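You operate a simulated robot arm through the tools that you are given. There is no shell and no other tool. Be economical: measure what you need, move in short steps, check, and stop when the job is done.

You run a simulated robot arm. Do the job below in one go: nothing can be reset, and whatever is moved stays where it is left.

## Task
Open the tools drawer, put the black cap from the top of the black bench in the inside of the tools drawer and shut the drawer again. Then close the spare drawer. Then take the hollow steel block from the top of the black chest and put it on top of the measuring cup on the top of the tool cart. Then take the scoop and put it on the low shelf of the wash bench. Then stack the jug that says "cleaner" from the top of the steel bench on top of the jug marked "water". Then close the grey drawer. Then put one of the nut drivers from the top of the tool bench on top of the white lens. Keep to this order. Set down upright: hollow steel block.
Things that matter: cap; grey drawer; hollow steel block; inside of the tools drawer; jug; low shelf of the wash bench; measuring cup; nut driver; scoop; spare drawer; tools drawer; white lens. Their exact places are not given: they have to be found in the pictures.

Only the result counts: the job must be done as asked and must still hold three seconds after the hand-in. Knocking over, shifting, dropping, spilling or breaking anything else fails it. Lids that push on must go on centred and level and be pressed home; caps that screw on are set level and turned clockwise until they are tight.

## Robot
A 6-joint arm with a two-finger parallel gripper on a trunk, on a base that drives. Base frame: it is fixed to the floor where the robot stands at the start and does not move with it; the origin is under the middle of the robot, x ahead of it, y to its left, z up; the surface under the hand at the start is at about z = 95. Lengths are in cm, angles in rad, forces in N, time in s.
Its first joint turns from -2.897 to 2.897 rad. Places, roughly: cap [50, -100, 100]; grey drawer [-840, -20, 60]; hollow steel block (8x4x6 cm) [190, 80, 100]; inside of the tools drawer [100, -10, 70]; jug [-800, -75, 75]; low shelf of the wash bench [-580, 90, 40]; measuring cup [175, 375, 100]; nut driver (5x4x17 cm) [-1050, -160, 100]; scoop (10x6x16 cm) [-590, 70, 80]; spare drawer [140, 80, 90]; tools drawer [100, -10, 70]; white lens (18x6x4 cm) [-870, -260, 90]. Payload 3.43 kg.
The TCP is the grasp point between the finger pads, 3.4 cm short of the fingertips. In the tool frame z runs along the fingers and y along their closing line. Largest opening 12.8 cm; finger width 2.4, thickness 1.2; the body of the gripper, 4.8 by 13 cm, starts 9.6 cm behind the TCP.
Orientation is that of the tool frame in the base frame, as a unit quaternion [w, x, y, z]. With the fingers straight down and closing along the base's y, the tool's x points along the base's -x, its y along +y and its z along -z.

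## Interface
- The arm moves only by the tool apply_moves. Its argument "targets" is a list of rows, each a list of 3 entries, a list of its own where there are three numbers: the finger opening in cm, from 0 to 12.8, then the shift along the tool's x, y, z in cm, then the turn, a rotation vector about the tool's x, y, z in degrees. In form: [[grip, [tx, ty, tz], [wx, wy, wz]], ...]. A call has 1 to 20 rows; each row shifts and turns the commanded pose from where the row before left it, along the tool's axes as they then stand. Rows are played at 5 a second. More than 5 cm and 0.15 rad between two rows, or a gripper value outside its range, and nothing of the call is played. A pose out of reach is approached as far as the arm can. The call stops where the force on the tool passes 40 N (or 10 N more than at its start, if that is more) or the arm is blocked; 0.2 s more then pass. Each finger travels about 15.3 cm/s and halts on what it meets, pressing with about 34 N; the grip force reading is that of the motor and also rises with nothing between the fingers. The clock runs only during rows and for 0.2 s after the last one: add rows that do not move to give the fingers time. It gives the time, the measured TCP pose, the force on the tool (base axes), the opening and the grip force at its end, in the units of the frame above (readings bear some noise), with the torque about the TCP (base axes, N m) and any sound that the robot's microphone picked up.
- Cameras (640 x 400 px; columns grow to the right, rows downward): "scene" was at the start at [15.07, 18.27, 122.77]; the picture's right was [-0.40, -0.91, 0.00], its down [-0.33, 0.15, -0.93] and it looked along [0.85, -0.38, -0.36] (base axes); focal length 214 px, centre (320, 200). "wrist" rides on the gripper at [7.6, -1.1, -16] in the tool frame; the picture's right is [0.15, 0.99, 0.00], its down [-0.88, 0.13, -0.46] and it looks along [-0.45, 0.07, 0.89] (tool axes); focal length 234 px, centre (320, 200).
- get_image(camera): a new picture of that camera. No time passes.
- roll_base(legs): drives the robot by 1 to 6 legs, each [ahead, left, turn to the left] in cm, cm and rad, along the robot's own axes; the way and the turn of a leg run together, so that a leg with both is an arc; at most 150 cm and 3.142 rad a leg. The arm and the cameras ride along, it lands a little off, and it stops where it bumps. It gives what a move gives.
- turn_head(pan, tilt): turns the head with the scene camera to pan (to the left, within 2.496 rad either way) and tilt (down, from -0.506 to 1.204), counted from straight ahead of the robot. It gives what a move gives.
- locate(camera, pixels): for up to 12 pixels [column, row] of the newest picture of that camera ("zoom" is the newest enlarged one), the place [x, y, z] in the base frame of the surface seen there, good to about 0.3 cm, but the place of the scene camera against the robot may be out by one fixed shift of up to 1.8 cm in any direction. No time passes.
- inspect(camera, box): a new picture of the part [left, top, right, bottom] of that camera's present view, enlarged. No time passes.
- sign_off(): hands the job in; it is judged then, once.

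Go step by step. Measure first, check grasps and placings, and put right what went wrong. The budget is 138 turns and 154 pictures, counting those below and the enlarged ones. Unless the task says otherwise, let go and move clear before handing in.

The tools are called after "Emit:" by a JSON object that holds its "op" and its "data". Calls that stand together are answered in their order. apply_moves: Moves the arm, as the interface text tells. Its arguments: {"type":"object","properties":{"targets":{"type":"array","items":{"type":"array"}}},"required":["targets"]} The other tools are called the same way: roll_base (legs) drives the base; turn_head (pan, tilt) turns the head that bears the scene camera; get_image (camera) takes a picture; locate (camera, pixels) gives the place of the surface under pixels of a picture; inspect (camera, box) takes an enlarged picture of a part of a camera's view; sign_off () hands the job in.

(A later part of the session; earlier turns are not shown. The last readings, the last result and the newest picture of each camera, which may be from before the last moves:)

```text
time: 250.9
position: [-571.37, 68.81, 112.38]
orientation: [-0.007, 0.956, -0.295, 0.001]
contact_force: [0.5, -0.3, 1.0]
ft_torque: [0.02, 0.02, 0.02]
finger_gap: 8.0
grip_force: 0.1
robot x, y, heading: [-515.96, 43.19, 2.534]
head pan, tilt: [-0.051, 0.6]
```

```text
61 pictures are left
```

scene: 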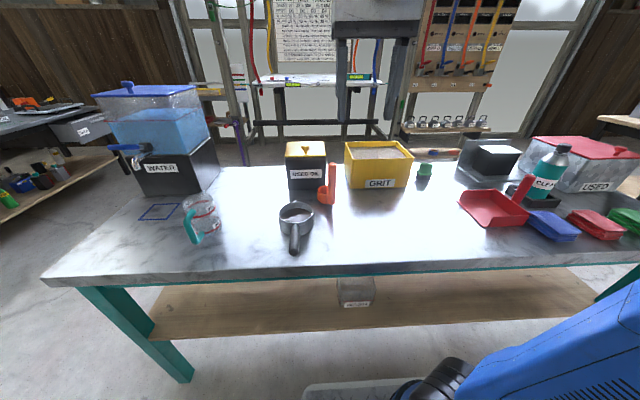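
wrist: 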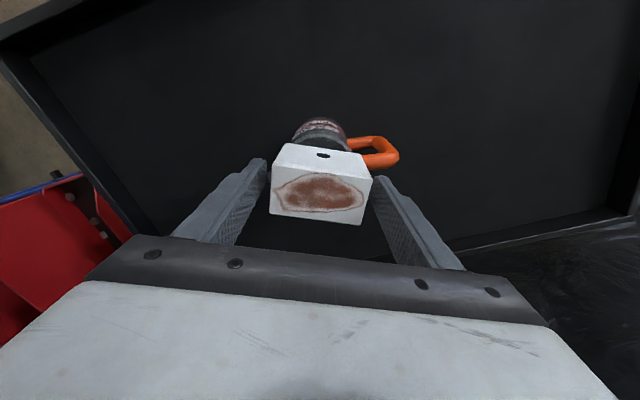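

Good view. Zoom on the scoop and measure it and the shelf.

Emit:
{"op": "inspect", "data": {"camera": "scene", "box": [270, 140, 390, 220]}}

Emit:
{"op": "locate", "data": {"camera": "zoom", "pixels": [[335, 130], [335, 160], [335, 190], [325, 165], [343, 165], [308, 300], [300, 255], [330, 310], [350, 280], [320, 235], [332, 215]]}}

Emit:
{"op": "locate", "data": {"camera": "scene", "pixels": [[300, 275], [300, 328], [450, 315], [230, 331], [355, 300], [250, 275], [400, 268], [280, 310], [420, 300]]}}

```text
5.00 times, centred on (330, 180) of scene
```

zoom: 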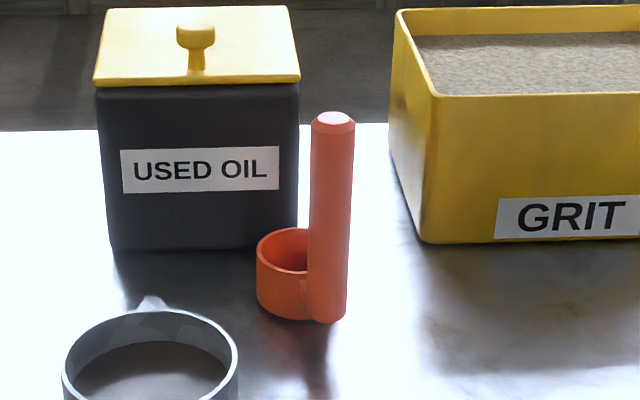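

```text
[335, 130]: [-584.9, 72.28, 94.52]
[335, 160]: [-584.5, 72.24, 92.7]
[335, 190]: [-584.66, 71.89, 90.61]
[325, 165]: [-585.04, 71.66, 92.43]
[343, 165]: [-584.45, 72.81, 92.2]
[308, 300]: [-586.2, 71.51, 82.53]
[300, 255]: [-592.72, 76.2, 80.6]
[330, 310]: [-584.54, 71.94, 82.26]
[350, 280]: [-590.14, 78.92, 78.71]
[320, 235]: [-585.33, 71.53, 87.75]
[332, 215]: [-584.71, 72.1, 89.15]
```

```text
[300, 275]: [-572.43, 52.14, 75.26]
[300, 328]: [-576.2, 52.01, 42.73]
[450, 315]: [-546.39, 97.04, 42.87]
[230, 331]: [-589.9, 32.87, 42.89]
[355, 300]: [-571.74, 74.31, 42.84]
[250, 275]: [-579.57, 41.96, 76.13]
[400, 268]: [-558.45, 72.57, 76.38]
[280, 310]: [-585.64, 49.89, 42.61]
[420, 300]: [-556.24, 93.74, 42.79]
```

Scoop handle ≈Ø2.4 at about (-586,74), top z≈94.5; shelf z≈42.8. I'll back up 15, pitch the fingers forward 70° in place.

Emit:
{"op": "roll_base", "data": {"legs": [[-15, 0, 0.006]]}}

Emit:
{"op": "apply_moves", "data": {"targets": [[8, [0, 0, 0], [0, -7.8, 0]], [8, [0, 0, 0], [0, -7.8, 0]], [8, [0, 0, 0], [0, -7.8, 0]], [8, [0, 0, 0], [0, -7.8, 0]], [8, [0, 0, 0], [0, -7.8, 0]], [8, [0, 0, 0], [0, -7.8, 0]], [8, [0, 0, 0], [0, -7.8, 0]], [8, [0, 0, 0], [0, -7.8, 0]], [8, [0, 0, 0], [0, -7.8, 0]]]}}

Emit:
{"op": "get_image", "data": {"camera": "wrist"}}

```text
time: 252.2
position: [-558.74, 59.62, 112.22]
orientation: [-0.007, 0.957, -0.291, 0.002]
contact_force: [0.4, -0.4, -0.6]
ft_torque: [0.02, -0.01, -0.02]
finger_gap: 8.03
grip_force: 0.1
robot x, y, heading: [-502.84, 34.48, 2.538]
head pan, tilt: [-0.051, 0.6]
```

```text
time: 254.2
position: [-558.7, 59.7, 112.3]
orientation: [-0.173, 0.784, -0.233, -0.549]
contact_force: [0.6, -0.7, -0.4]
ft_torque: [-0.03, -0.01, -0.01]
finger_gap: 7.99
grip_force: 0.0
robot x, y, heading: [-503.75, 34.54, 2.538]
head pan, tilt: [-0.051, 0.6]
```

```text
59 pictures are left
```

wrist: 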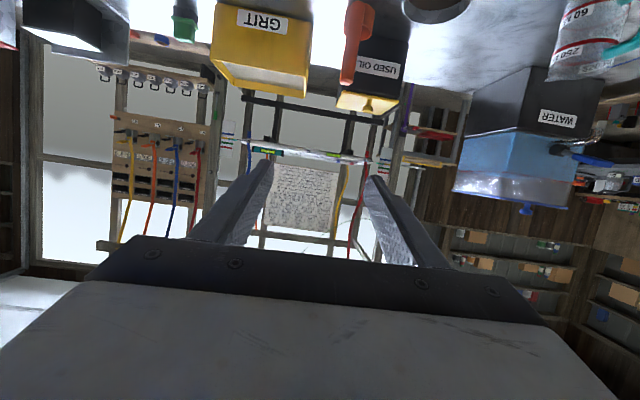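

The wrist sees the handle at (352,50). Locate it.

Emit:
{"op": "locate", "data": {"camera": "wrist", "pixels": [[348, 75], [352, 50], [345, 55], [358, 55], [355, 30], [368, 10], [390, 70], [260, 60]]}}

```text
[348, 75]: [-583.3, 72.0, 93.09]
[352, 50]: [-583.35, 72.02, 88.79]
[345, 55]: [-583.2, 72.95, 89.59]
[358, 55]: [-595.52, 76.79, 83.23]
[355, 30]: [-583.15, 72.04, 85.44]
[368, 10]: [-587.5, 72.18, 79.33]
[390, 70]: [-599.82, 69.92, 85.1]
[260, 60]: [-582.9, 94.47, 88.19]
```

Handle front at (-583.3,72.0), so centre ≈(-584.3,72.8). Line up and advance, stopping 5 cm short.

Emit:
{"op": "apply_moves", "data": {"targets": [[8, [3.8, 1.22, 0], [0, 0, 0]], [8, [3.8, 1.22, 0], [0, 0, 0]], [8, [3.8, 1.22, 0], [0, 0, 0]], [8, [0, 0, 4.8], [0, 0, 0]], [8, [0, 0, 4.8], [0, 0, 0]], [8, [0, 0, 4.8], [0, 0, 0]], [8, [0, 0, 4.8], [0, 0, 0]], [8, [0, 0, 4.8], [0, 0, 0]], [8, [0, 0, 4.8], [0, 0, 0]]]}}

Emit:
{"op": "get_image", "data": {"camera": "wrist"}}

```text
time: 256.2
position: [-580.02, 69.97, 91.69]
orientation: [-0.173, 0.784, -0.233, -0.549]
contact_force: [0.6, 0.2, 0.3]
ft_torque: [-0.01, -0.03, 0.0]
finger_gap: 8.03
grip_force: 0.1
robot x, y, heading: [-503.34, 34.32, 2.542]
head pan, tilt: [-0.051, 0.6]
```

```text
58 pictures are left
```

wrist: 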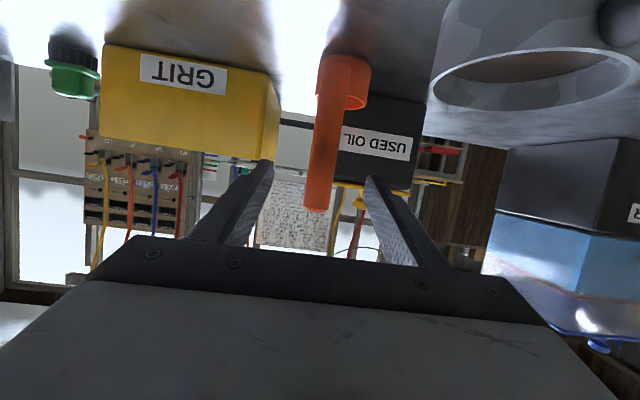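

Centred. Advance 5 and close.

Emit:
{"op": "apply_moves", "data": {"targets": [[8, [0, 0, 2.6], [0, 0, 0]], [8, [0, 0, 2.4], [0, 0, 0]], [5, [0, 0, 0], [0, 0, 0]], [2, [0, 0, 0], [0, 0, 0]], [0.5, [0, 0, 0], [0, 0, 0]], [0.5, [0, 0, 0], [0, 0, 0]]]}}

Emit:
{"op": "get_image", "data": {"camera": "wrist"}}

```text
time: 257.6
position: [-583.79, 72.66, 90.04]
orientation: [-0.175, 0.783, -0.235, -0.549]
contact_force: [-0.4, 0.1, 1.9]
ft_torque: [0.0, 0.3, -0.02]
finger_gap: 2.41
grip_force: 33.5
robot x, y, heading: [-503.26, 34.59, 2.539]
head pan, tilt: [-0.051, 0.6]
```

```text
57 pictures are left
```

wrist: 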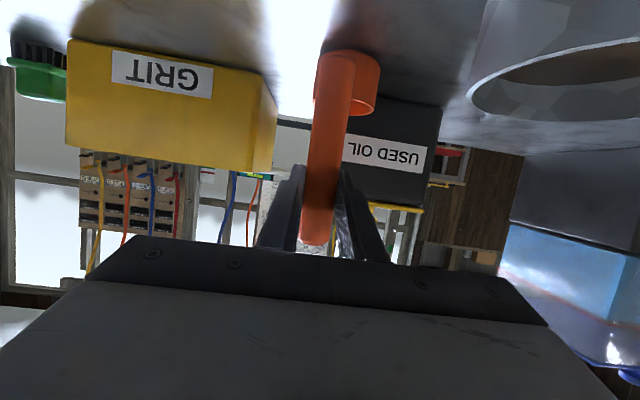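

Scoop gripped (2.41). Lift 10 cm and check behind the robot for room.

Emit:
{"op": "apply_moves", "data": {"targets": [[0.5, [-2.8, 0, -1.0], [0, 0, 0]], [0.5, [-2.8, 0, -1.0], [0, 0, 0]], [0.5, [-3.8, 0, -1.4], [0, 0, 0]]]}}

Emit:
{"op": "turn_head", "data": {"pan": 2.45, "tilt": 0.7}}

Emit:
{"op": "get_image", "data": {"camera": "scene"}}

Emit:
{"op": "locate", "data": {"camera": "scene", "pixels": [[320, 200], [200, 250], [400, 250], [320, 300], [250, 150], [400, 150], [150, 200], [500, 250], [450, 350], [200, 350]]}}

```text
time: 258.4
position: [-583.86, 72.34, 100.13]
orientation: [-0.174, 0.784, -0.235, -0.548]
contact_force: [0.3, 0.5, -0.3]
ft_torque: [-0.02, 0.0, -0.03]
finger_gap: 2.43
grip_force: 33.6
robot x, y, heading: [-503.63, 34.53, 2.536]
head pan, tilt: [-0.051, 0.6]
```

```text
time: 260.7
position: [-583.85, 72.59, 99.95]
orientation: [-0.174, 0.783, -0.234, -0.549]
contact_force: [-0.5, -0.4, -0.1]
ft_torque: [-0.02, -0.02, -0.02]
finger_gap: 2.44
grip_force: 33.7
robot x, y, heading: [-502.89, 34.5, 2.54]
head pan, tilt: [2.45, 0.7]
```

```text
56 pictures are left
```

scene: 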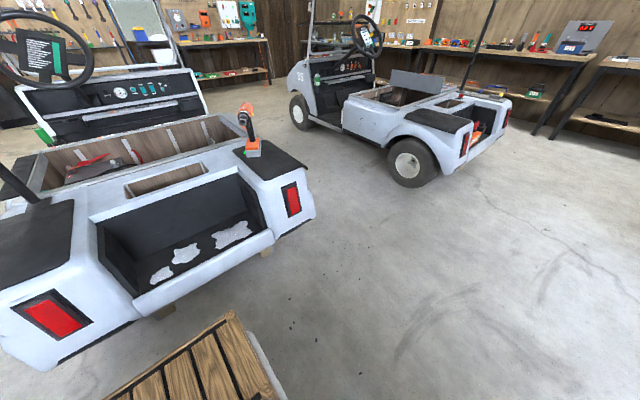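

```text
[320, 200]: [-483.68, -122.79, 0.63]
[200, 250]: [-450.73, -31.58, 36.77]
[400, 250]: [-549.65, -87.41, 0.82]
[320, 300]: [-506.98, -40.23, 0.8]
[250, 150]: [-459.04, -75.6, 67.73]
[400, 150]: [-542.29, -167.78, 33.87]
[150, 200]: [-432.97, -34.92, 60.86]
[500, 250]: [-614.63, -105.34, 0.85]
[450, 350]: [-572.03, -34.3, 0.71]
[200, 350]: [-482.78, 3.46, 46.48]
```

About 35 cm free behind. Back up 26 to give the arm room, and look at the arm and shelf.

Emit:
{"op": "roll_base", "data": {"legs": [[-18, 0, 0], [-8, 0, 0]]}}

Emit:
{"op": "apply_moves", "data": {"targets": [[0.5, [4.3, 0, 1.55], [0, 0, 0]], [0.5, [4.3, 0, 1.55], [0, 0, 0]], [0.5, [4.3, 0, 1.55], [0, 0, 0]], [0.5, [4.3, 0, 1.55], [0, 0, 0]], [0.5, [4.3, 0, 1.55], [0, 0, 0]]]}}

Emit:
{"op": "turn_head", "data": {"pan": -0.05, "tilt": 0.65}}

Emit:
{"op": "get_image", "data": {"camera": "scene"}}

```text
time: 262.9
position: [-562.53, 57.73, 100.04]
orientation: [-0.174, 0.784, -0.234, -0.548]
contact_force: [1.1, -1.1, -1.4]
ft_torque: [-0.05, 0.01, 0.0]
finger_gap: 2.43
grip_force: 33.9
robot x, y, heading: [-481.71, 19.85, 2.539]
head pan, tilt: [2.45, 0.7]
```

```text
time: 264.2
position: [-562.04, 57.77, 77.59]
orientation: [-0.174, 0.782, -0.235, -0.55]
contact_force: [18.3, -9.7, 11.3]
ft_torque: [0.38, 0.5, -0.21]
finger_gap: 2.41
grip_force: 34.1
robot x, y, heading: [-481.81, 19.55, 2.539]
head pan, tilt: [2.45, 0.7]
stopped in row 5: the force on the tool passed its limit at 42 N (the readings are from after the stop); the commanded pose is now the measured one
```

```text
time: 266.5
position: [-562.06, 57.7, 77.55]
orientation: [-0.174, 0.782, -0.234, -0.551]
contact_force: [31.3, -20.8, 21.9]
ft_torque: [0.65, 0.88, -0.13]
finger_gap: 2.45
grip_force: 33.9
robot x, y, heading: [-482.15, 19.85, 2.533]
head pan, tilt: [-0.051, 0.649]
```

```text
55 pictures are left
```

scene: 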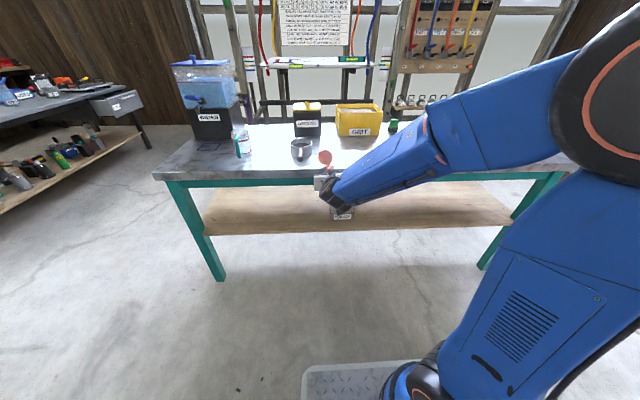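

The scoop's cup touched the bench edge (I lowered too near). Lift, draw back 9 cm, and lower again.

Emit:
{"op": "apply_moves", "data": {"targets": [[0.5, [0.35, 0, -1], [0, 0, 0]], [0.5, [-2.4, 0, -1.5], [0, 0, 0]], [0.5, [1.5, 0, -4.2], [0, 0, 0]], [0.5, [1.5, 0, -4.2], [0, 0, 0]]]}}

Emit:
{"op": "inspect", "data": {"camera": "scene", "box": [240, 90, 420, 240]}}

Emit:
{"op": "get_image", "data": {"camera": "wrist"}}

```text
time: 267.5
position: [-553.59, 51.94, 80.25]
orientation: [-0.174, 0.783, -0.233, -0.549]
contact_force: [-0.1, 0.3, -0.2]
ft_torque: [-0.02, -0.01, 0.0]
finger_gap: 2.43
grip_force: 33.9
robot x, y, heading: [-481.89, 19.38, 2.535]
head pan, tilt: [-0.051, 0.649]
```

```text
2.67 times, centred on (330, 165) of scene
```

zoom: 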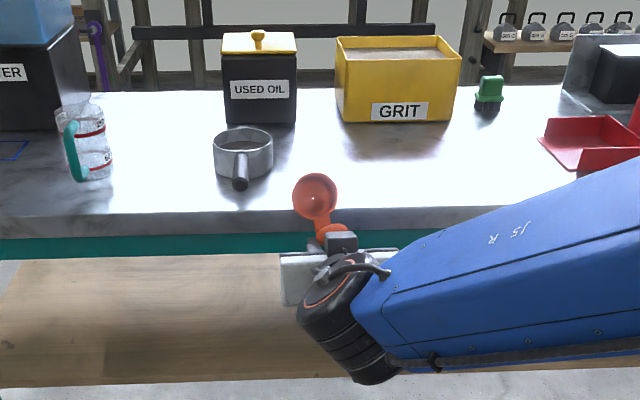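

```text
53 pictures are left
```

wrist: 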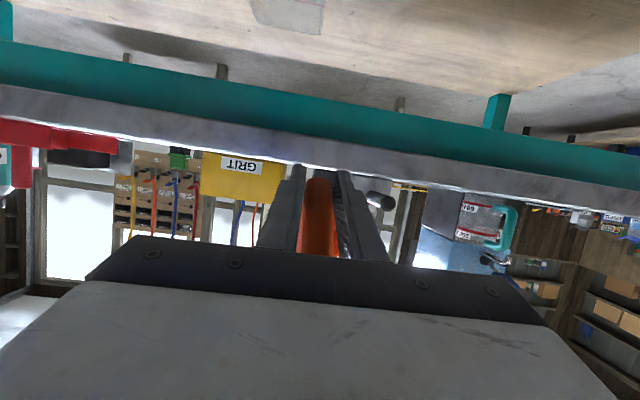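

The scoop swung in the grip: it now points forward from the fingers. Measure where its cup is.

Emit:
{"op": "locate", "data": {"camera": "scene", "pixels": [[325, 163], [330, 175], [318, 165], [326, 155], [325, 182], [340, 178]]}}

Emit:
{"op": "inspect", "data": {"camera": "scene", "box": [300, 140, 360, 200]}}

```text
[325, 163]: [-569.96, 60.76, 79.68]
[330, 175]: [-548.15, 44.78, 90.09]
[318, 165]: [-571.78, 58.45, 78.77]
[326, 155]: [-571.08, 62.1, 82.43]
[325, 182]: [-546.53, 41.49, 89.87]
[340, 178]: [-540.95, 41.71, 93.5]
```

```text
6.67 times, centred on (330, 170) of scene
```

zoom: 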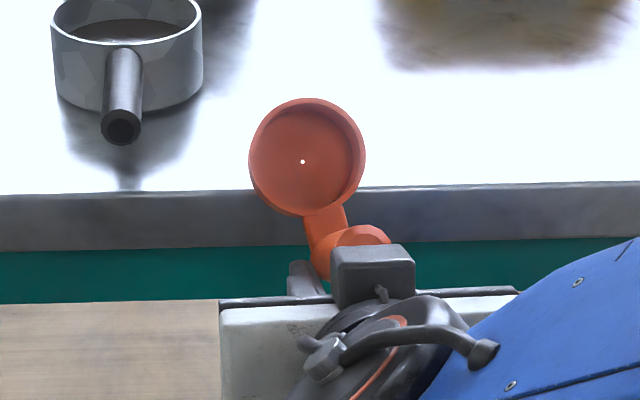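

The cup still overlaps the bench edge. Back the base 9 cm more (some 13 cm remain behind), then lower.

Emit:
{"op": "roll_base", "data": {"legs": [[-9, 0, 0.005]]}}

Emit:
{"op": "apply_moves", "data": {"targets": [[0.5, [3.7, 0, 1.35], [0, 0, 0]], [0.5, [3.7, 0, 1.35], [0, 0, 0]], [0.5, [3.7, 0, 1.35], [0, 0, 0]], [0.5, [3.7, 0, 1.35], [0, 0, 0]]]}}

Emit:
{"op": "inspect", "data": {"camera": "scene", "box": [240, 110, 420, 260]}}

```text
time: 268.4
position: [-552.11, 51.76, 80.26]
orientation: [-0.176, 0.782, -0.236, -0.55]
contact_force: [0.1, -0.2, -1.2]
ft_torque: [0.05, -0.01, 0.0]
finger_gap: 2.44
grip_force: 34.4
robot x, y, heading: [-480.95, 19.22, 2.531]
head pan, tilt: [-0.051, 0.649]
stopped in leg 1: the robot was blocked; the commanded pose is now the measured one
```

```text
time: 269.4
position: [-555.23, 51.98, 66.29]
orientation: [-0.176, 0.781, -0.237, -0.55]
contact_force: [0.9, -0.3, -0.5]
ft_torque: [0.0, -0.05, -0.01]
finger_gap: 2.41
grip_force: 33.8
out of reach, approached as far as the arm can: row 3, 4
robot x, y, heading: [-480.93, 19.14, 2.535]
head pan, tilt: [-0.051, 0.649]
```

```text
2.67 times, centred on (330, 185) of scene
```

zoom: 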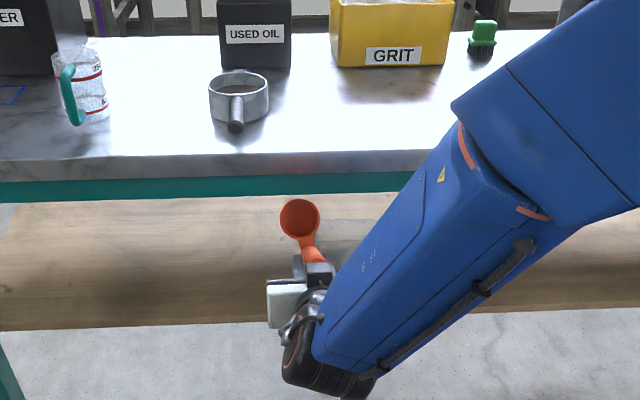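

The base touched the cart behind, but the scoop has come down clear (z 66) in front of the shelf. Go forward a little, down, and forward under the top.

Emit:
{"op": "apply_moves", "data": {"targets": [[0.5, [-1.0, 0, 2.8], [0, 0, 0]], [0.5, [-1.0, 0, 2.8], [0, 0, 0]], [0.5, [3.7, 0, 1.35], [0, 0, 0]], [0.5, [3.7, 0, 1.35], [0, 0, 0]], [0.5, [-1.2, 0, 3.3], [0, 0, 0]], [0.5, [-1.2, 0, 3.3], [0, 0, 0]], [0.5, [-1.2, 0, 3.3], [0, 0, 0]]]}}

Emit:
{"op": "inspect", "data": {"camera": "scene", "box": [240, 110, 420, 260]}}

```text
time: 271.0
position: [-569.02, 61.26, 58.09]
orientation: [-0.175, 0.782, -0.235, -0.55]
contact_force: [-0.3, -0.3, -1.0]
ft_torque: [-0.02, -0.03, 0.02]
finger_gap: 2.39
grip_force: 34.6
robot x, y, heading: [-480.53, 18.86, 2.534]
head pan, tilt: [-0.051, 0.649]
```

```text
2.67 times, centred on (330, 185) of scene
```

zoom: 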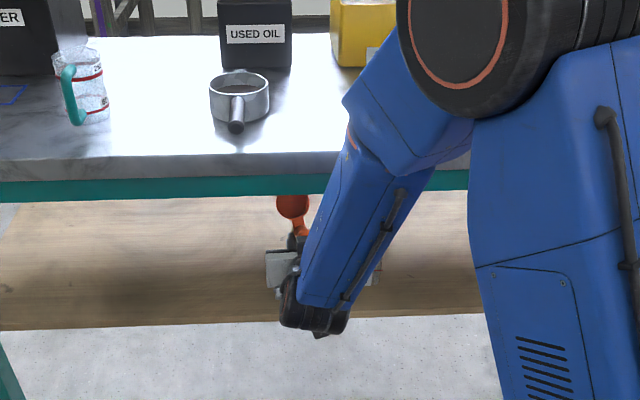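

Shift left 5 to clear the WASH box, then lower until contact.

Emit:
{"op": "apply_moves", "data": {"targets": [[0.5, [0, 2.5, 0], [0, 0, 0]], [0.5, [0, 2.5, 0], [0, 0, 0]], [0.5, [3.3, 0, 1.2], [0, 0, 0]], [0.5, [3.3, 0, 1.2], [0, 0, 0]], [0.5, [1.4, 0, 0.5], [0, 0, 0]], [0.5, [0.9, 0, 0.33], [0, 0, 0]], [0.5, [0.9, 0, 0.33], [0, 0, 0]]]}}

Emit:
{"op": "inspect", "data": {"camera": "scene", "box": [260, 150, 380, 250]}}

Emit:
{"op": "get_image", "data": {"camera": "wrist"}}

```text
time: 272.6
position: [-571.65, 57.15, 47.8]
orientation: [-0.176, 0.781, -0.236, -0.55]
contact_force: [-0.5, 0.3, -0.4]
ft_torque: [-0.02, -0.04, -0.01]
finger_gap: 2.42
grip_force: 34.3
robot x, y, heading: [-480.59, 18.88, 2.532]
head pan, tilt: [-0.051, 0.649]
```

```text
4.00 times, centred on (320, 200) of scene
```

zoom: 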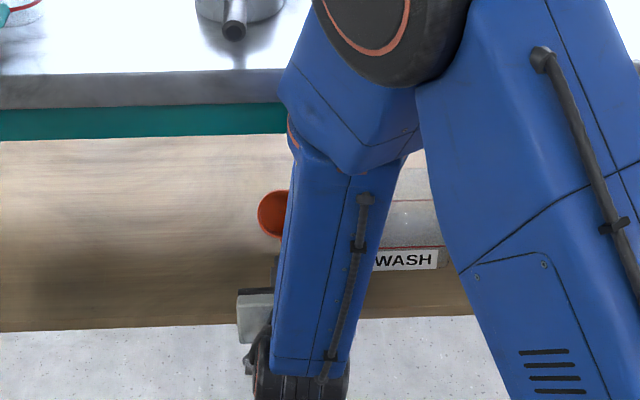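

```text
48 pictures are left
```

wrist: 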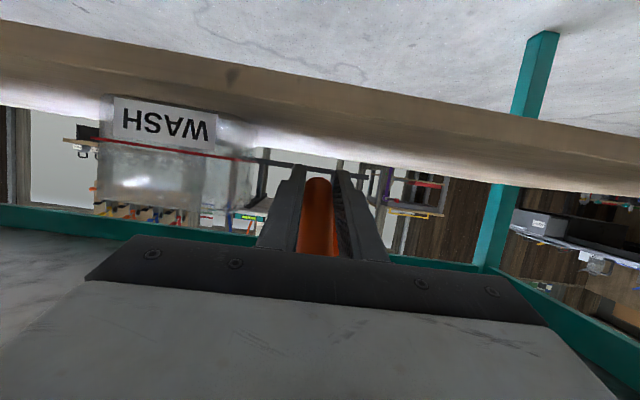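

Not yet in contact; the handle's end would overhang the shelf edge, so go 10 cm further in, then lower.

Emit:
{"op": "apply_moves", "data": {"targets": [[0.5, [-1.15, 0, 3.2], [0, 0, 0]], [0.5, [-1.15, 0, 3.2], [0, 0, 0]], [0.5, [-1.15, 0, 3.2], [0, 0, 0]], [0.5, [0.7, 0, 0.25], [0, 0, 0]], [0.5, [0.7, 0, 0.25], [0, 0, 0]], [0.5, [0.7, 0, 0.25], [0, 0, 0]]]}}

```text
time: 274.0
position: [-580.14, 63.14, 45.6]
orientation: [-0.176, 0.782, -0.237, -0.549]
contact_force: [0.4, -0.3, -0.2]
ft_torque: [-0.01, -0.03, -0.01]
finger_gap: 2.4
grip_force: 33.9
robot x, y, heading: [-480.54, 19.16, 2.532]
head pan, tilt: [-0.051, 0.649]
```

Fingertips are just above the shelf; release gently and withdraw.

Emit:
{"op": "apply_moves", "data": {"targets": [[2.8, [0, 0, 0], [0, 0, 0]], [3.5, [0, 0, 0], [0, 0, 0]], [5, [0, 0, 0], [0, 0, 0]], [5, [0, 0, 0], [0, 0, 0]], [5, [0, 0, -3], [0, 0, 0]], [5, [0, 0, -4], [0, 0, 0]], [5, [0, 0, -4], [0, 0, 0]]]}}

Emit:
{"op": "get_image", "data": {"camera": "wrist"}}

```text
time: 275.6
position: [-571.6, 56.97, 49.52]
orientation: [-0.176, 0.782, -0.236, -0.55]
contact_force: [-0.5, 0.2, -0.1]
ft_torque: [0.01, -0.01, 0.04]
finger_gap: 5.03
grip_force: 0.0
robot x, y, heading: [-480.74, 19.28, 2.531]
head pan, tilt: [-0.051, 0.649]
```

```text
47 pictures are left
```

wrist: 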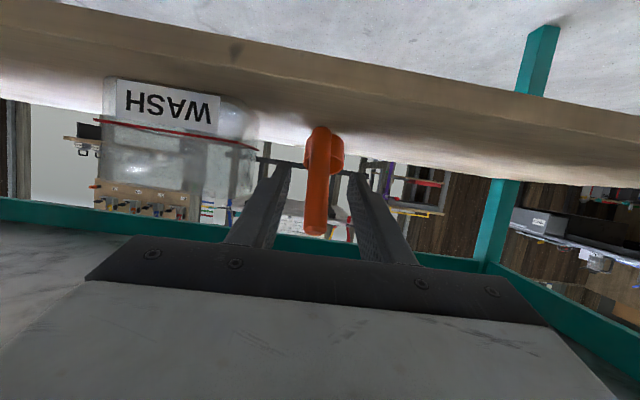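

The scoop stands upright on the shelf. Withdraw fully, rise and point the hand down again.

Emit:
{"op": "apply_moves", "data": {"targets": [[6, [0, 0, -4], [0, 0, 0]], [6, [0, 0, -4], [0, 0, 0]], [6, [0, 0, -4], [0, 0, 0]], [6, [-3.9, 0, -1.4], [0, 0, 0]], [6, [-3.9, 0, -1.4], [0, 0, 0]], [6, [-3.9, 0, -1.4], [0, 0, 0]], [6, [-3.9, 0, -1.4], [0, 0, 0]], [6, [-3.9, 0, -1.4], [0, 0, 0]], [6, [-3.9, 0, -1.4], [0, 0, 0]], [6, [-3.9, 0, -1.4], [0, 0, 0]], [6, [-3.9, 0, -1.4], [0, 0, 0]], [6, [-3.9, 0, -1.4], [0, 0, 0]], [6, [-3.9, 0, -1.4], [0, 0, 0]], [6, [-3.9, 0, -1.4], [0, 0, 0]], [6, [-3.9, 0, -1.4], [0, 0, 0]], [6, [-3.9, 0, -1.4], [0, 0, 0]]]}}

Emit:
{"op": "apply_moves", "data": {"targets": [[6, [0, 0, 0], [0, 7.8, 0]], [6, [0, 0, 0], [0, 7.8, 0]], [6, [0, 0, 0], [0, 7.8, 0]], [6, [0, 0, 0], [0, 7.8, 0]], [6, [0, 0, 0], [0, 7.8, 0]], [6, [0, 0, 0], [0, 7.8, 0]], [6, [0, 0, 0], [0, 7.8, 0]], [6, [0, 0, 0], [0, 7.8, 0]], [6, [0, 0, 0], [0, 7.8, 0]]]}}

Emit:
{"op": "turn_head", "data": {"pan": 0.5, "tilt": 0.45}}

Emit:
{"op": "get_image", "data": {"camera": "scene"}}

```text
time: 279.0
position: [-562.53, 49.9, 107.1]
orientation: [-0.176, 0.782, -0.236, -0.549]
contact_force: [-0.7, 0.1, -0.2]
ft_torque: [0.0, 0.01, -0.03]
finger_gap: 5.99
grip_force: 0.0
robot x, y, heading: [-480.82, 19.08, 2.535]
head pan, tilt: [-0.051, 0.649]
```

```text
time: 281.0
position: [-562.54, 50.03, 107.32]
orientation: [-0.007, 0.956, -0.294, 0.0]
contact_force: [0.8, 0.5, 0.7]
ft_torque: [0.03, 0.11, 0.01]
finger_gap: 6.02
grip_force: 0.1
robot x, y, heading: [-480.43, 19.14, 2.531]
head pan, tilt: [-0.051, 0.649]
```

```text
time: 281.9
position: [-562.52, 49.9, 107.2]
orientation: [-0.008, 0.956, -0.294, 0.0]
contact_force: [0.7, -1.1, -0.6]
ft_torque: [-0.04, -0.05, 0.02]
finger_gap: 6.0
grip_force: 0.1
robot x, y, heading: [-480.55, 19.26, 2.531]
head pan, tilt: [0.499, 0.45]
```

```text
46 pictures are left
```

scene: 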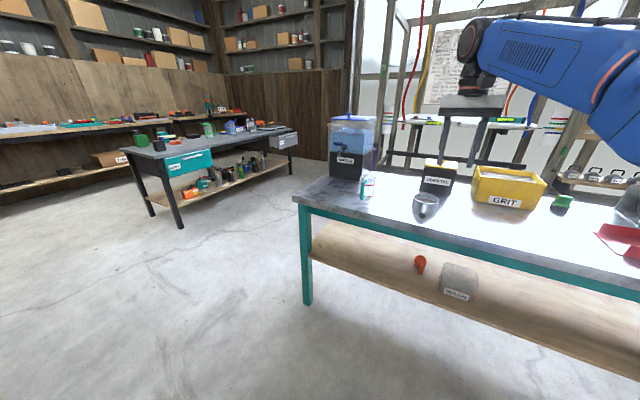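

The scoop is on the shelf at (420,263). The table at left has a grey drawer standing out at its right end (284,140). Zoom and locate.

Emit:
{"op": "inspect", "data": {"camera": "scene", "box": [120, 100, 310, 235]}}

Emit:
{"op": "locate", "data": {"camera": "scene", "pixels": [[180, 226], [150, 213], [290, 173], [285, 142], [296, 135], [272, 150], [165, 160], [245, 130], [208, 128], [200, 155], [130, 160]]}}

```text
2.96 times, centred on (215, 168) of scene
```

zoom: 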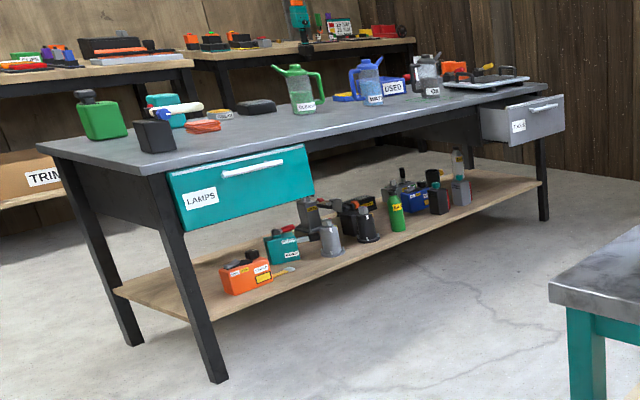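

```text
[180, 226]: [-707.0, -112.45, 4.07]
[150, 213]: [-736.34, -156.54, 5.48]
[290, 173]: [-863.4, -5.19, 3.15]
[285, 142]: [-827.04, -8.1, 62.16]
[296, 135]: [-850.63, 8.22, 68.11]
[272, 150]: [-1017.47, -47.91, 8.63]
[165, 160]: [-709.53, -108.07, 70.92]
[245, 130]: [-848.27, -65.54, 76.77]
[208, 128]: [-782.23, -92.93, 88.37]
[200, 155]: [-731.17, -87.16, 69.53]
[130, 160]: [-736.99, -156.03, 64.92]
```

Two-table layout understood: this steel bench's front is at d≈-493, running along a from -519 to -709, facing +d. Retract the hand and drive around the wash bench's left end.

Emit:
{"op": "apply_moves", "data": {"targets": [[6, [4.5, 0, -1], [0, 0, 0]], [6, [4.5, 0, -1], [0, 0, 0]], [6, [4.5, 0, -1], [0, 0, 0]]]}}

Emit:
{"op": "roll_base", "data": {"legs": [[10, 0, 0.006], [0, 76, 0], [0, 76, 0], [30, 0, 0], [0, 0, 1.571], [0, -75, 0]]}}

Emit:
{"op": "turn_head", "data": {"pan": -0.4, "tilt": 0.5}}

Emit:
{"op": "get_image", "data": {"camera": "scene"}}

```text
time: 282.7
position: [-551.52, 42.56, 110.07]
orientation: [-0.009, 0.956, -0.294, 0.0]
contact_force: [-0.4, 0.5, -1.4]
ft_torque: [0.0, -0.1, -0.02]
finger_gap: 6.0
grip_force: 0.0
robot x, y, heading: [-480.77, 18.97, 2.532]
head pan, tilt: [0.499, 0.45]
```

```text
time: 300.4
position: [-683.27, -113.14, 110.12]
orientation: [-0.005, 0.879, 0.477, -0.006]
contact_force: [-0.1, 0.3, 0.3]
ft_torque: [0.02, -0.01, 0.01]
finger_gap: 5.99
grip_force: 0.1
robot x, y, heading: [-660.95, -42.07, -2.157]
head pan, tilt: [0.499, 0.45]
```

```text
time: 301.6
position: [-683.28, -113.17, 110.06]
orientation: [-0.004, 0.879, 0.477, -0.005]
contact_force: [-0.7, -0.5, -0.3]
ft_torque: [0.03, -0.01, 0.0]
finger_gap: 5.99
grip_force: 0.1
robot x, y, heading: [-661.23, -41.94, -2.154]
head pan, tilt: [-0.4, 0.499]
```

```text
44 pictures are left
```

scene: 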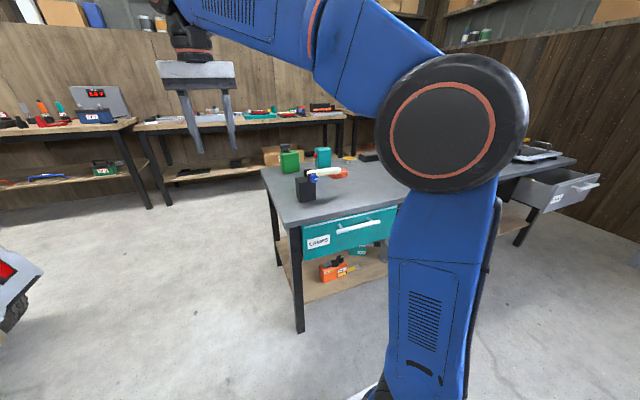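

Continue right 78 and look at the jugs.

Emit:
{"op": "roll_base", "data": {"legs": [[0, 0, -0.019], [0, -78, 0]]}}

Emit:
{"op": "turn_head", "data": {"pan": 0.0, "tilt": 0.5}}

Emit:
{"op": "get_image", "data": {"camera": "scene"}}

```text
time: 306.2
position: [-749.85, -67.23, 110.13]
orientation: [-0.005, 0.884, 0.468, -0.005]
contact_force: [-0.3, 0.4, 0.0]
ft_torque: [-0.02, 0.02, -0.01]
finger_gap: 6.04
grip_force: 0.2
robot x, y, heading: [-726.67, 3.71, -2.184]
head pan, tilt: [-0.4, 0.499]
```

```text
time: 307.1
position: [-749.87, -67.36, 110.29]
orientation: [-0.005, 0.884, 0.468, -0.005]
contact_force: [-0.2, 0.2, -0.4]
ft_torque: [-0.03, -0.01, 0.01]
finger_gap: 6.01
grip_force: 0.1
robot x, y, heading: [-726.36, 3.79, -2.18]
head pan, tilt: [0.0, 0.499]
```

```text
43 pictures are left
```

scene: 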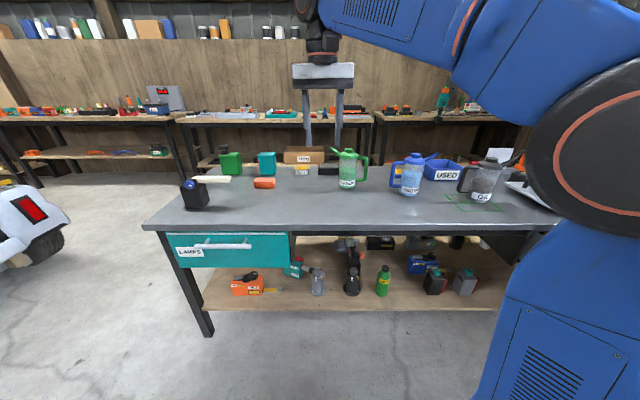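

Emit:
{"op": "inspect", "data": {"camera": "scene", "box": [310, 130, 520, 230]}}

Emit:
{"op": "locate", "data": {"camera": "zoom", "pixels": [[95, 78], [115, 140], [115, 180], [80, 75], [110, 70], [160, 100], [300, 160], [285, 95], [325, 92], [305, 192], [530, 175], [300, 105]]}}

```text
3.05 times, centred on (415, 180) of scene
```

zoom: 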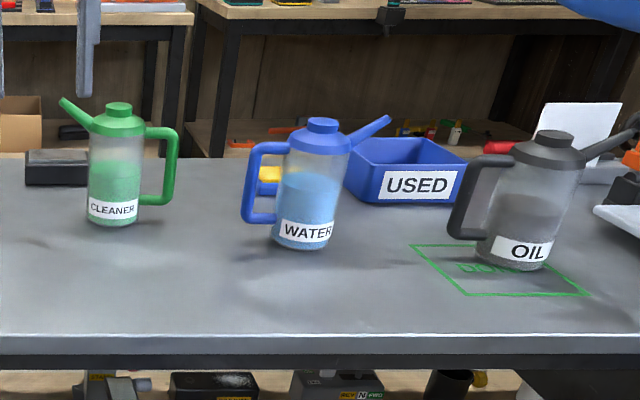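

```text
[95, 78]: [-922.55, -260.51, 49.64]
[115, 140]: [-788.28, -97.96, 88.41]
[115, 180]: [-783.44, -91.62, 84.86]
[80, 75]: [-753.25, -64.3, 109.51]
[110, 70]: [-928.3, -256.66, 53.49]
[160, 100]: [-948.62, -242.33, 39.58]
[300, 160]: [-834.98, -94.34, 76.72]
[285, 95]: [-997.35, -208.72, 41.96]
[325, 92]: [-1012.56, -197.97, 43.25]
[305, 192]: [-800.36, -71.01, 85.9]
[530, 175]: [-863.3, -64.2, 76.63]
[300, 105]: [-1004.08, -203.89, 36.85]
```

CLEANER is the green jug (-783,-92), WATER the blue one (-800,-71). Drive ahead 42 and yaw the hand 90° so the fingers close front-to-back, clear of spout and handle.

Emit:
{"op": "roll_base", "data": {"legs": [[42, 0, 0.007]]}}

Emit:
{"op": "apply_moves", "data": {"targets": [[11, [0, 0, 0], [0, 0, -8.2]], [11, [0, 0, 0], [0, 0, -8.2]], [11, [0, 0, 0], [0, 0, -8.2]], [11, [0, 0, 0], [0, 0, -8.2]], [11, [0, 0, 0], [0, 0, -8.2]], [11, [0, 0, 0], [0, 0, -8.2]], [11, [0, 0, 0], [0, 0, -8.2]], [11, [0, 0, 0], [0, 0, -8.2]], [11, [0, 0, 0], [0, 0, -8.2]], [11, [0, 0, 0], [0, 0, -8.2]], [11, [0, 0, 0], [0, 0, -8]]]}}

Emit:
{"op": "get_image", "data": {"camera": "wrist"}}

Emit:
{"op": "get_image", "data": {"camera": "scene"}}

```text
time: 309.8
position: [-772.78, -101.92, 110.17]
orientation: [-0.006, 0.881, 0.473, -0.005]
contact_force: [0.1, -0.1, 0.1]
ft_torque: [0.01, 0.01, 0.03]
finger_gap: 5.99
grip_force: 0.1
robot x, y, heading: [-750.13, -31.05, -2.172]
head pan, tilt: [0.0, 0.499]
stopped in leg 1: the robot was blocked; the commanded pose is now the measured one
```

```text
time: 312.2
position: [-772.7, -101.98, 110.04]
orientation: [-0.008, 0.288, 0.958, 0.0]
contact_force: [0.2, 0.6, -0.2]
ft_torque: [-0.01, -0.04, 0.04]
finger_gap: 10.96
grip_force: 0.1
robot x, y, heading: [-749.98, -30.99, -2.167]
head pan, tilt: [0.0, 0.499]
```

```text
41 pictures are left
```

wrist: 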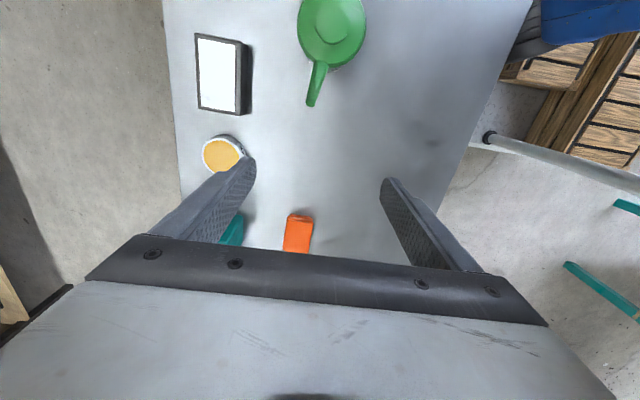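

```text
40 pictures are left
```

scene: 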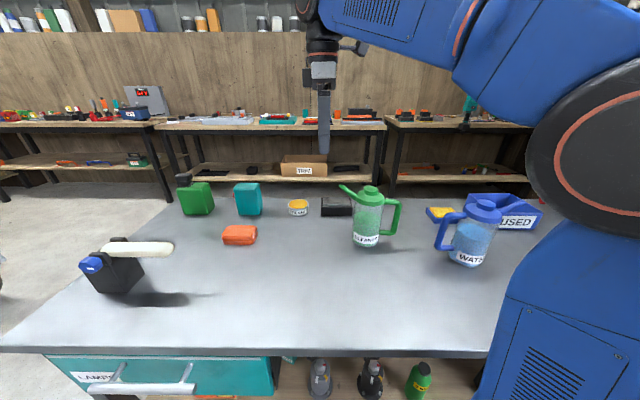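

The wrist camera sees the green jug's lid at (333,32). Locate lid and cap.

Emit:
{"op": "locate", "data": {"camera": "wrist", "pixels": [[328, 22], [333, 40], [305, 30], [362, 30], [312, 100], [335, 62], [320, 150]]}}

Emit:
{"op": "locate", "data": {"camera": "scene", "pixels": [[368, 190], [368, 200], [366, 238], [372, 243], [485, 205], [470, 258], [484, 200], [366, 215], [473, 240]]}}

```text
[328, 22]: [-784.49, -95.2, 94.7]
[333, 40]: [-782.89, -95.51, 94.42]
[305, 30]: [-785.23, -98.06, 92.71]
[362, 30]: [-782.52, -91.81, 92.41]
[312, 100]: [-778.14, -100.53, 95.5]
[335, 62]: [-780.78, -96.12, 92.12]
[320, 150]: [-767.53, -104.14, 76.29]
```

```text
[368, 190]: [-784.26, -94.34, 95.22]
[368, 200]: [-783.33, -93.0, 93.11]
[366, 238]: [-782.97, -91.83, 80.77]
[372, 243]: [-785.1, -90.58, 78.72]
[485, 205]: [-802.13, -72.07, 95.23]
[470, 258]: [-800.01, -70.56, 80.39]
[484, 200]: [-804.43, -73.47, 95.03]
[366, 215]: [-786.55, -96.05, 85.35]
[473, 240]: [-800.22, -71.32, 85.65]
```

Jug axis ≈(-784,-94.8), cap top 94.7. Move over, descend to z 86.5 and close.

Emit:
{"op": "apply_moves", "data": {"targets": [[11, [4.5, -0.08, 0], [0, 0, 0]], [11, [4.5, -0.08, 0], [0, 0, 0]], [11, [4.4, -0.08, 0], [0, 0, 0]], [11, [0, 0, 4.8], [0, 0, 0]], [11, [0, 0, 4.8], [0, 0, 0]], [11, [0, 0, 4.8], [0, 0, 0]], [11, [0, 0, 4.5], [0, 0, 0]], [11, [0, 0, 4.3], [0, 0, 0]]]}}

Emit:
{"op": "inspect", "data": {"camera": "scene", "box": [310, 130, 430, 260]}}

```text
time: 314.0
position: [-784.34, -94.77, 86.92]
orientation: [-0.009, 0.288, 0.958, 0.0]
contact_force: [1.3, 0.6, -0.4]
ft_torque: [0.0, -0.01, -0.02]
finger_gap: 10.98
grip_force: 0.2
robot x, y, heading: [-749.81, -31.03, -2.168]
head pan, tilt: [0.0, 0.499]
```

```text
3.08 times, centred on (370, 195) of scene
```

zoom: 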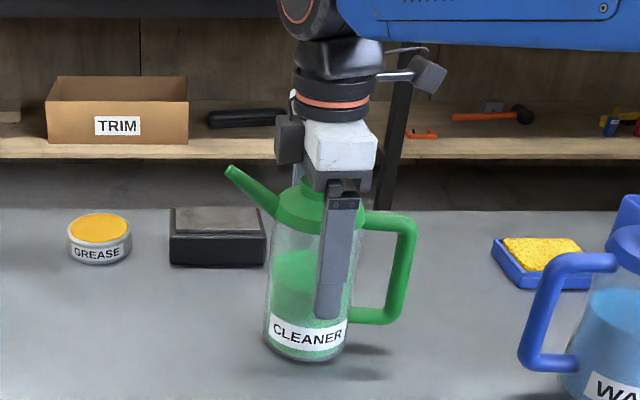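

Fingers straddle the jug. Close and lift a little.

Emit:
{"op": "apply_moves", "data": {"targets": [[9, [0, 0, 0], [0, 0, 0]], [7, [0, 0, 0], [0, 0, 0]], [5, [0, 0, 0], [0, 0, 0]], [5, [0, 0, 0], [0, 0, 0]], [5, [0, 0, -1.5], [0, 0, 0]], [5, [0, 0, -1.5], [0, 0, 0]]]}}

Emit:
{"op": "inspect", "data": {"camera": "scene", "box": [310, 130, 430, 260]}}

```text
time: 315.4
position: [-784.33, -94.79, 89.92]
orientation: [-0.008, 0.288, 0.958, 0.001]
contact_force: [-0.3, 0.1, -5.1]
ft_torque: [0.03, 0.04, -0.02]
finger_gap: 8.46
grip_force: 34.4
robot x, y, heading: [-749.85, -30.69, -2.168]
head pan, tilt: [0.0, 0.499]
```

```text
3.08 times, centred on (370, 195) of scene
```

zoom: 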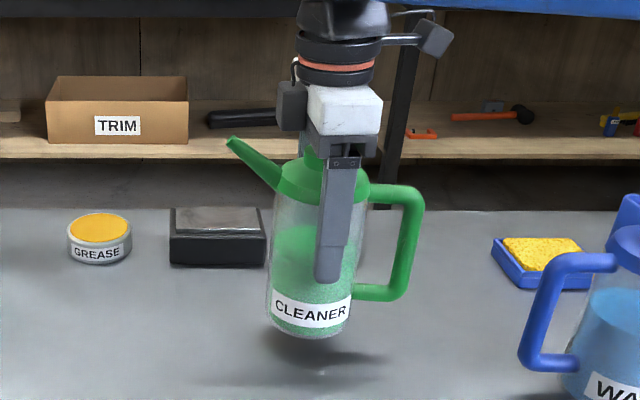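

Lifted cleanly. Raise to z≈111 and move toward the WATER jug, then view its lid with the wrist camera.

Emit:
{"op": "apply_moves", "data": {"targets": [[5, [0, 0, -4.5], [0, 0, 0]], [5, [0, 0, -4.5], [0, 0, 0]], [5, [0, 0, -4.5], [0, 0, 0]], [5, [0, 0, -4.5], [0, 0, 0]], [5, [0, 0, -3.5], [0, 0, 0]], [5, [4.5, 0, 0], [0, 0, 0]], [5, [4.5, 0, 0], [0, 0, 0]], [5, [4.5, 0, 0], [0, 0, 0]]]}}

Emit:
{"op": "get_image", "data": {"camera": "wrist"}}

```text
time: 317.2
position: [-794.96, -87.25, 111.87]
orientation: [-0.008, 0.287, 0.958, 0.0]
contact_force: [-0.3, 0.1, -4.8]
ft_torque: [-0.03, 0.02, -0.02]
finger_gap: 8.47
grip_force: 33.6
robot x, y, heading: [-749.52, -30.84, -2.172]
head pan, tilt: [0.0, 0.499]
```

```text
37 pictures are left
```

wrist: 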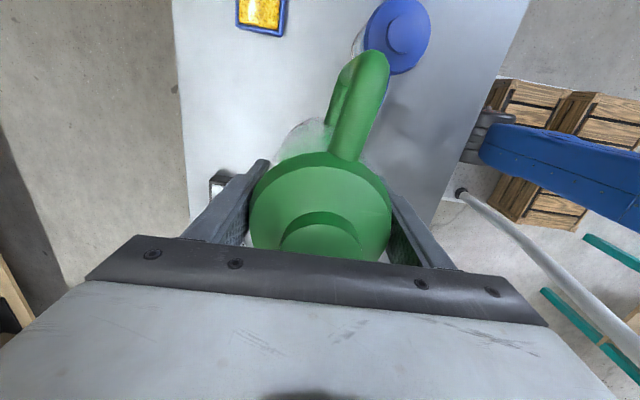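

Emit:
{"op": "locate", "data": {"camera": "wrist", "pixels": [[428, 32], [370, 25], [405, 71], [408, 3], [405, 30], [415, 35], [395, 25], [405, 50], [410, 12]]}}

Emit:
{"op": "inspect", "data": {"camera": "wrist", "box": [340, 0, 460, 90]}}

```text
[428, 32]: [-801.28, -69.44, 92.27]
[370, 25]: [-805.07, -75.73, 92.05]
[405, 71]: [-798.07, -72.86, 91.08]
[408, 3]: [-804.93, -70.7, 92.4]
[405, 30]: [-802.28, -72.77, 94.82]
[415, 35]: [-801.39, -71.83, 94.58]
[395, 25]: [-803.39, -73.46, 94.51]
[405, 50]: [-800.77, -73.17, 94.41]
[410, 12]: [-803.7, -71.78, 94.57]
```

```text
4.44 times, centred on (400, 45) of wrist
```

zoom: 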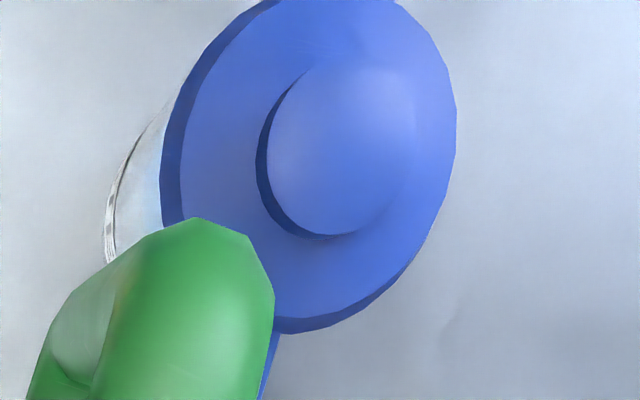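

Water cap centre ≈(-802.2,-72.7,94.7). Now measure the held jug's own lid relative to the TCP.

Emit:
{"op": "locate", "data": {"camera": "wrist", "pixels": [[320, 156], [256, 205], [386, 205], [300, 158], [340, 158], [322, 216], [285, 245], [360, 245], [320, 245]]}}

```text
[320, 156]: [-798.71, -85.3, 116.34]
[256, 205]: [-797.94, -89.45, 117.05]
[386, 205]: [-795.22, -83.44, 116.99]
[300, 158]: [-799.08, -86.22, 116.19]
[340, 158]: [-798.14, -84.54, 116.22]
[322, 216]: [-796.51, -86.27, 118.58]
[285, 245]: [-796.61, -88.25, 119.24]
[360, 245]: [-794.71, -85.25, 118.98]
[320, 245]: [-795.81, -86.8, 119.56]
```

The held jug's axis is ~0.4 cm ahead of the TCP. Move over the water cap and lower to 1 cm above.

Emit:
{"op": "apply_moves", "data": {"targets": [[5, [3.42, 2.04, 0], [0, 0, 0]], [5, [3.42, 2.04, 0], [0, 0, 0]], [5, [3.42, 2.04, 0], [0, 0, 0]], [5, [3.42, 2.04, 0], [0, 0, 0]], [5, [0, 0, 2.8], [0, 0, 0]], [5, [0, 0, 2.8], [0, 0, 0]], [5, [0, 0, 0], [0, 0, 0]]]}}

Emit:
{"op": "turn_head", "data": {"pan": -0.25, "tilt": 0.35}}

Emit:
{"op": "get_image", "data": {"camera": "scene"}}

```text
time: 318.8
position: [-802.11, -72.96, 106.42]
orientation: [-0.008, 0.288, 0.957, 0.001]
contact_force: [0.5, 0.0, -5.5]
ft_torque: [0.01, -0.03, 0.02]
finger_gap: 8.46
grip_force: 34.2
robot x, y, heading: [-749.97, -30.61, -2.165]
head pan, tilt: [0.0, 0.499]
```

```text
time: 319.5
position: [-802.16, -73.0, 106.35]
orientation: [-0.008, 0.287, 0.958, 0.001]
contact_force: [-0.2, 0.1, -5.4]
ft_torque: [-0.02, -0.01, 0.03]
finger_gap: 8.45
grip_force: 34.1
robot x, y, heading: [-750.24, -31.26, -2.17]
head pan, tilt: [-0.25, 0.351]
```

```text
35 pictures are left
```

scene: 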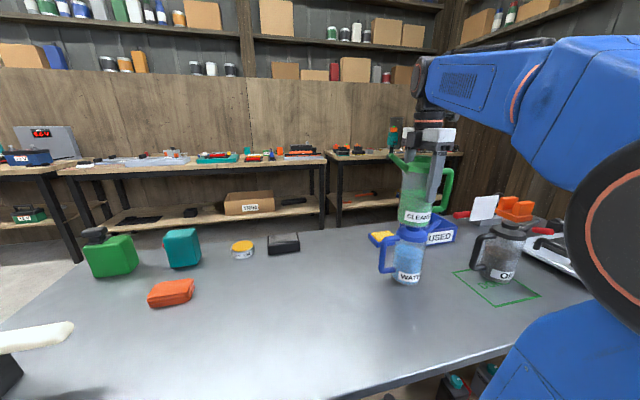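

Emit:
{"op": "inspect", "data": {"camera": "scene", "box": [365, 140, 475, 290]}}

```text
2.67 times, centred on (420, 215) of scene
```

zoom: 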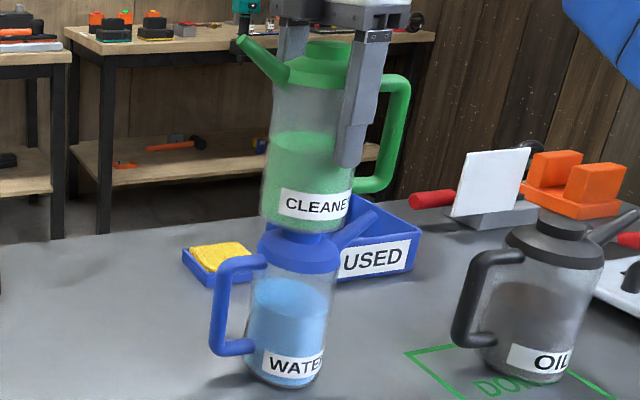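

Well aligned. Lower in fine steps to contact.

Emit:
{"op": "apply_moves", "data": {"targets": [[5, [-0.2, 0, 0.7], [0, 0, 0]], [5, [0, 0, 0.3], [0, 0, 0]], [5, [0, 0, 0.2], [0, 0, 0]], [5, [0, 0, 0], [0, 0, 0]]]}}

```text
time: 320.5
position: [-802.0, -72.9, 105.17]
orientation: [-0.009, 0.288, 0.958, -0.001]
contact_force: [-2.0, -1.8, 29.5]
ft_torque: [0.77, -0.46, 0.22]
finger_gap: 8.48
grip_force: 33.8
robot x, y, heading: [-750.11, -31.26, -2.167]
head pan, tilt: [-0.25, 0.351]
```

Contact at 30 N. Ease off a little and re-read before releasing.

Emit:
{"op": "apply_moves", "data": {"targets": [[5, [0, 0, -0.12], [0, 0, 0]], [5, [0, 0, 0], [0, 0, 0]]]}}

Emit:
{"op": "inspect", "data": {"camera": "scene", "box": [375, 190, 455, 260]}}

```text
time: 321.1
position: [-802.03, -72.89, 105.24]
orientation: [-0.007, 0.288, 0.958, 0.0]
contact_force: [-2.6, -0.3, 6.9]
ft_torque: [0.41, 0.26, 0.1]
finger_gap: 8.44
grip_force: 33.9
robot x, y, heading: [-749.87, -31.17, -2.167]
head pan, tilt: [-0.25, 0.351]
```

```text
5.71 times, centred on (415, 225) of scene
```

zoom: 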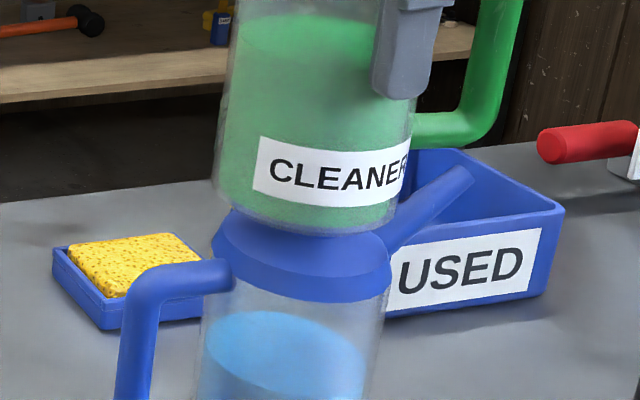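

Sits well over the lid (bottom 213–400 vs lid 212–390). Release slowly and check.

Emit:
{"op": "apply_moves", "data": {"targets": [[8.7, [0, 0, 0], [0, 0, 0]], [9, [0, 0, 0], [0, 0, 0]], [9.6, [0, 0, 0], [0, 0, 0]], [10.5, [0, 0, 0], [0, 0, 0]], [11, [0, 0, 0], [0, 0, 0]], [11, [0, 0, 0], [0, 0, 0]]]}}

Emit:
{"op": "inspect", "data": {"camera": "scene", "box": [365, 140, 475, 290]}}

```text
time: 322.5
position: [-801.96, -73.02, 105.27]
orientation: [-0.008, 0.289, 0.957, 0.001]
contact_force: [-0.3, 0.5, 0.1]
ft_torque: [0.01, 0.03, 0.04]
finger_gap: 10.99
grip_force: 0.0
robot x, y, heading: [-750.05, -30.99, -2.171]
head pan, tilt: [-0.25, 0.351]
```

```text
2.67 times, centred on (420, 215) of scene
```

zoom: 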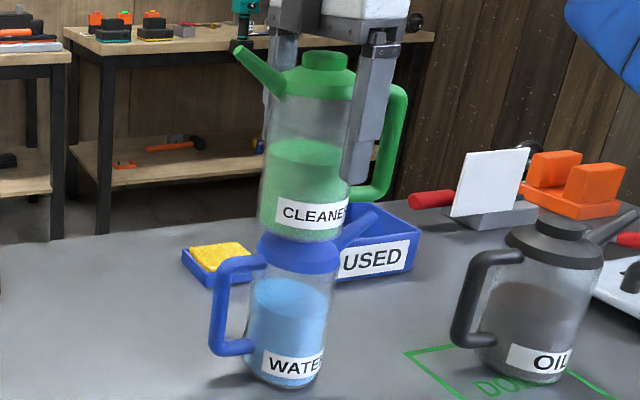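

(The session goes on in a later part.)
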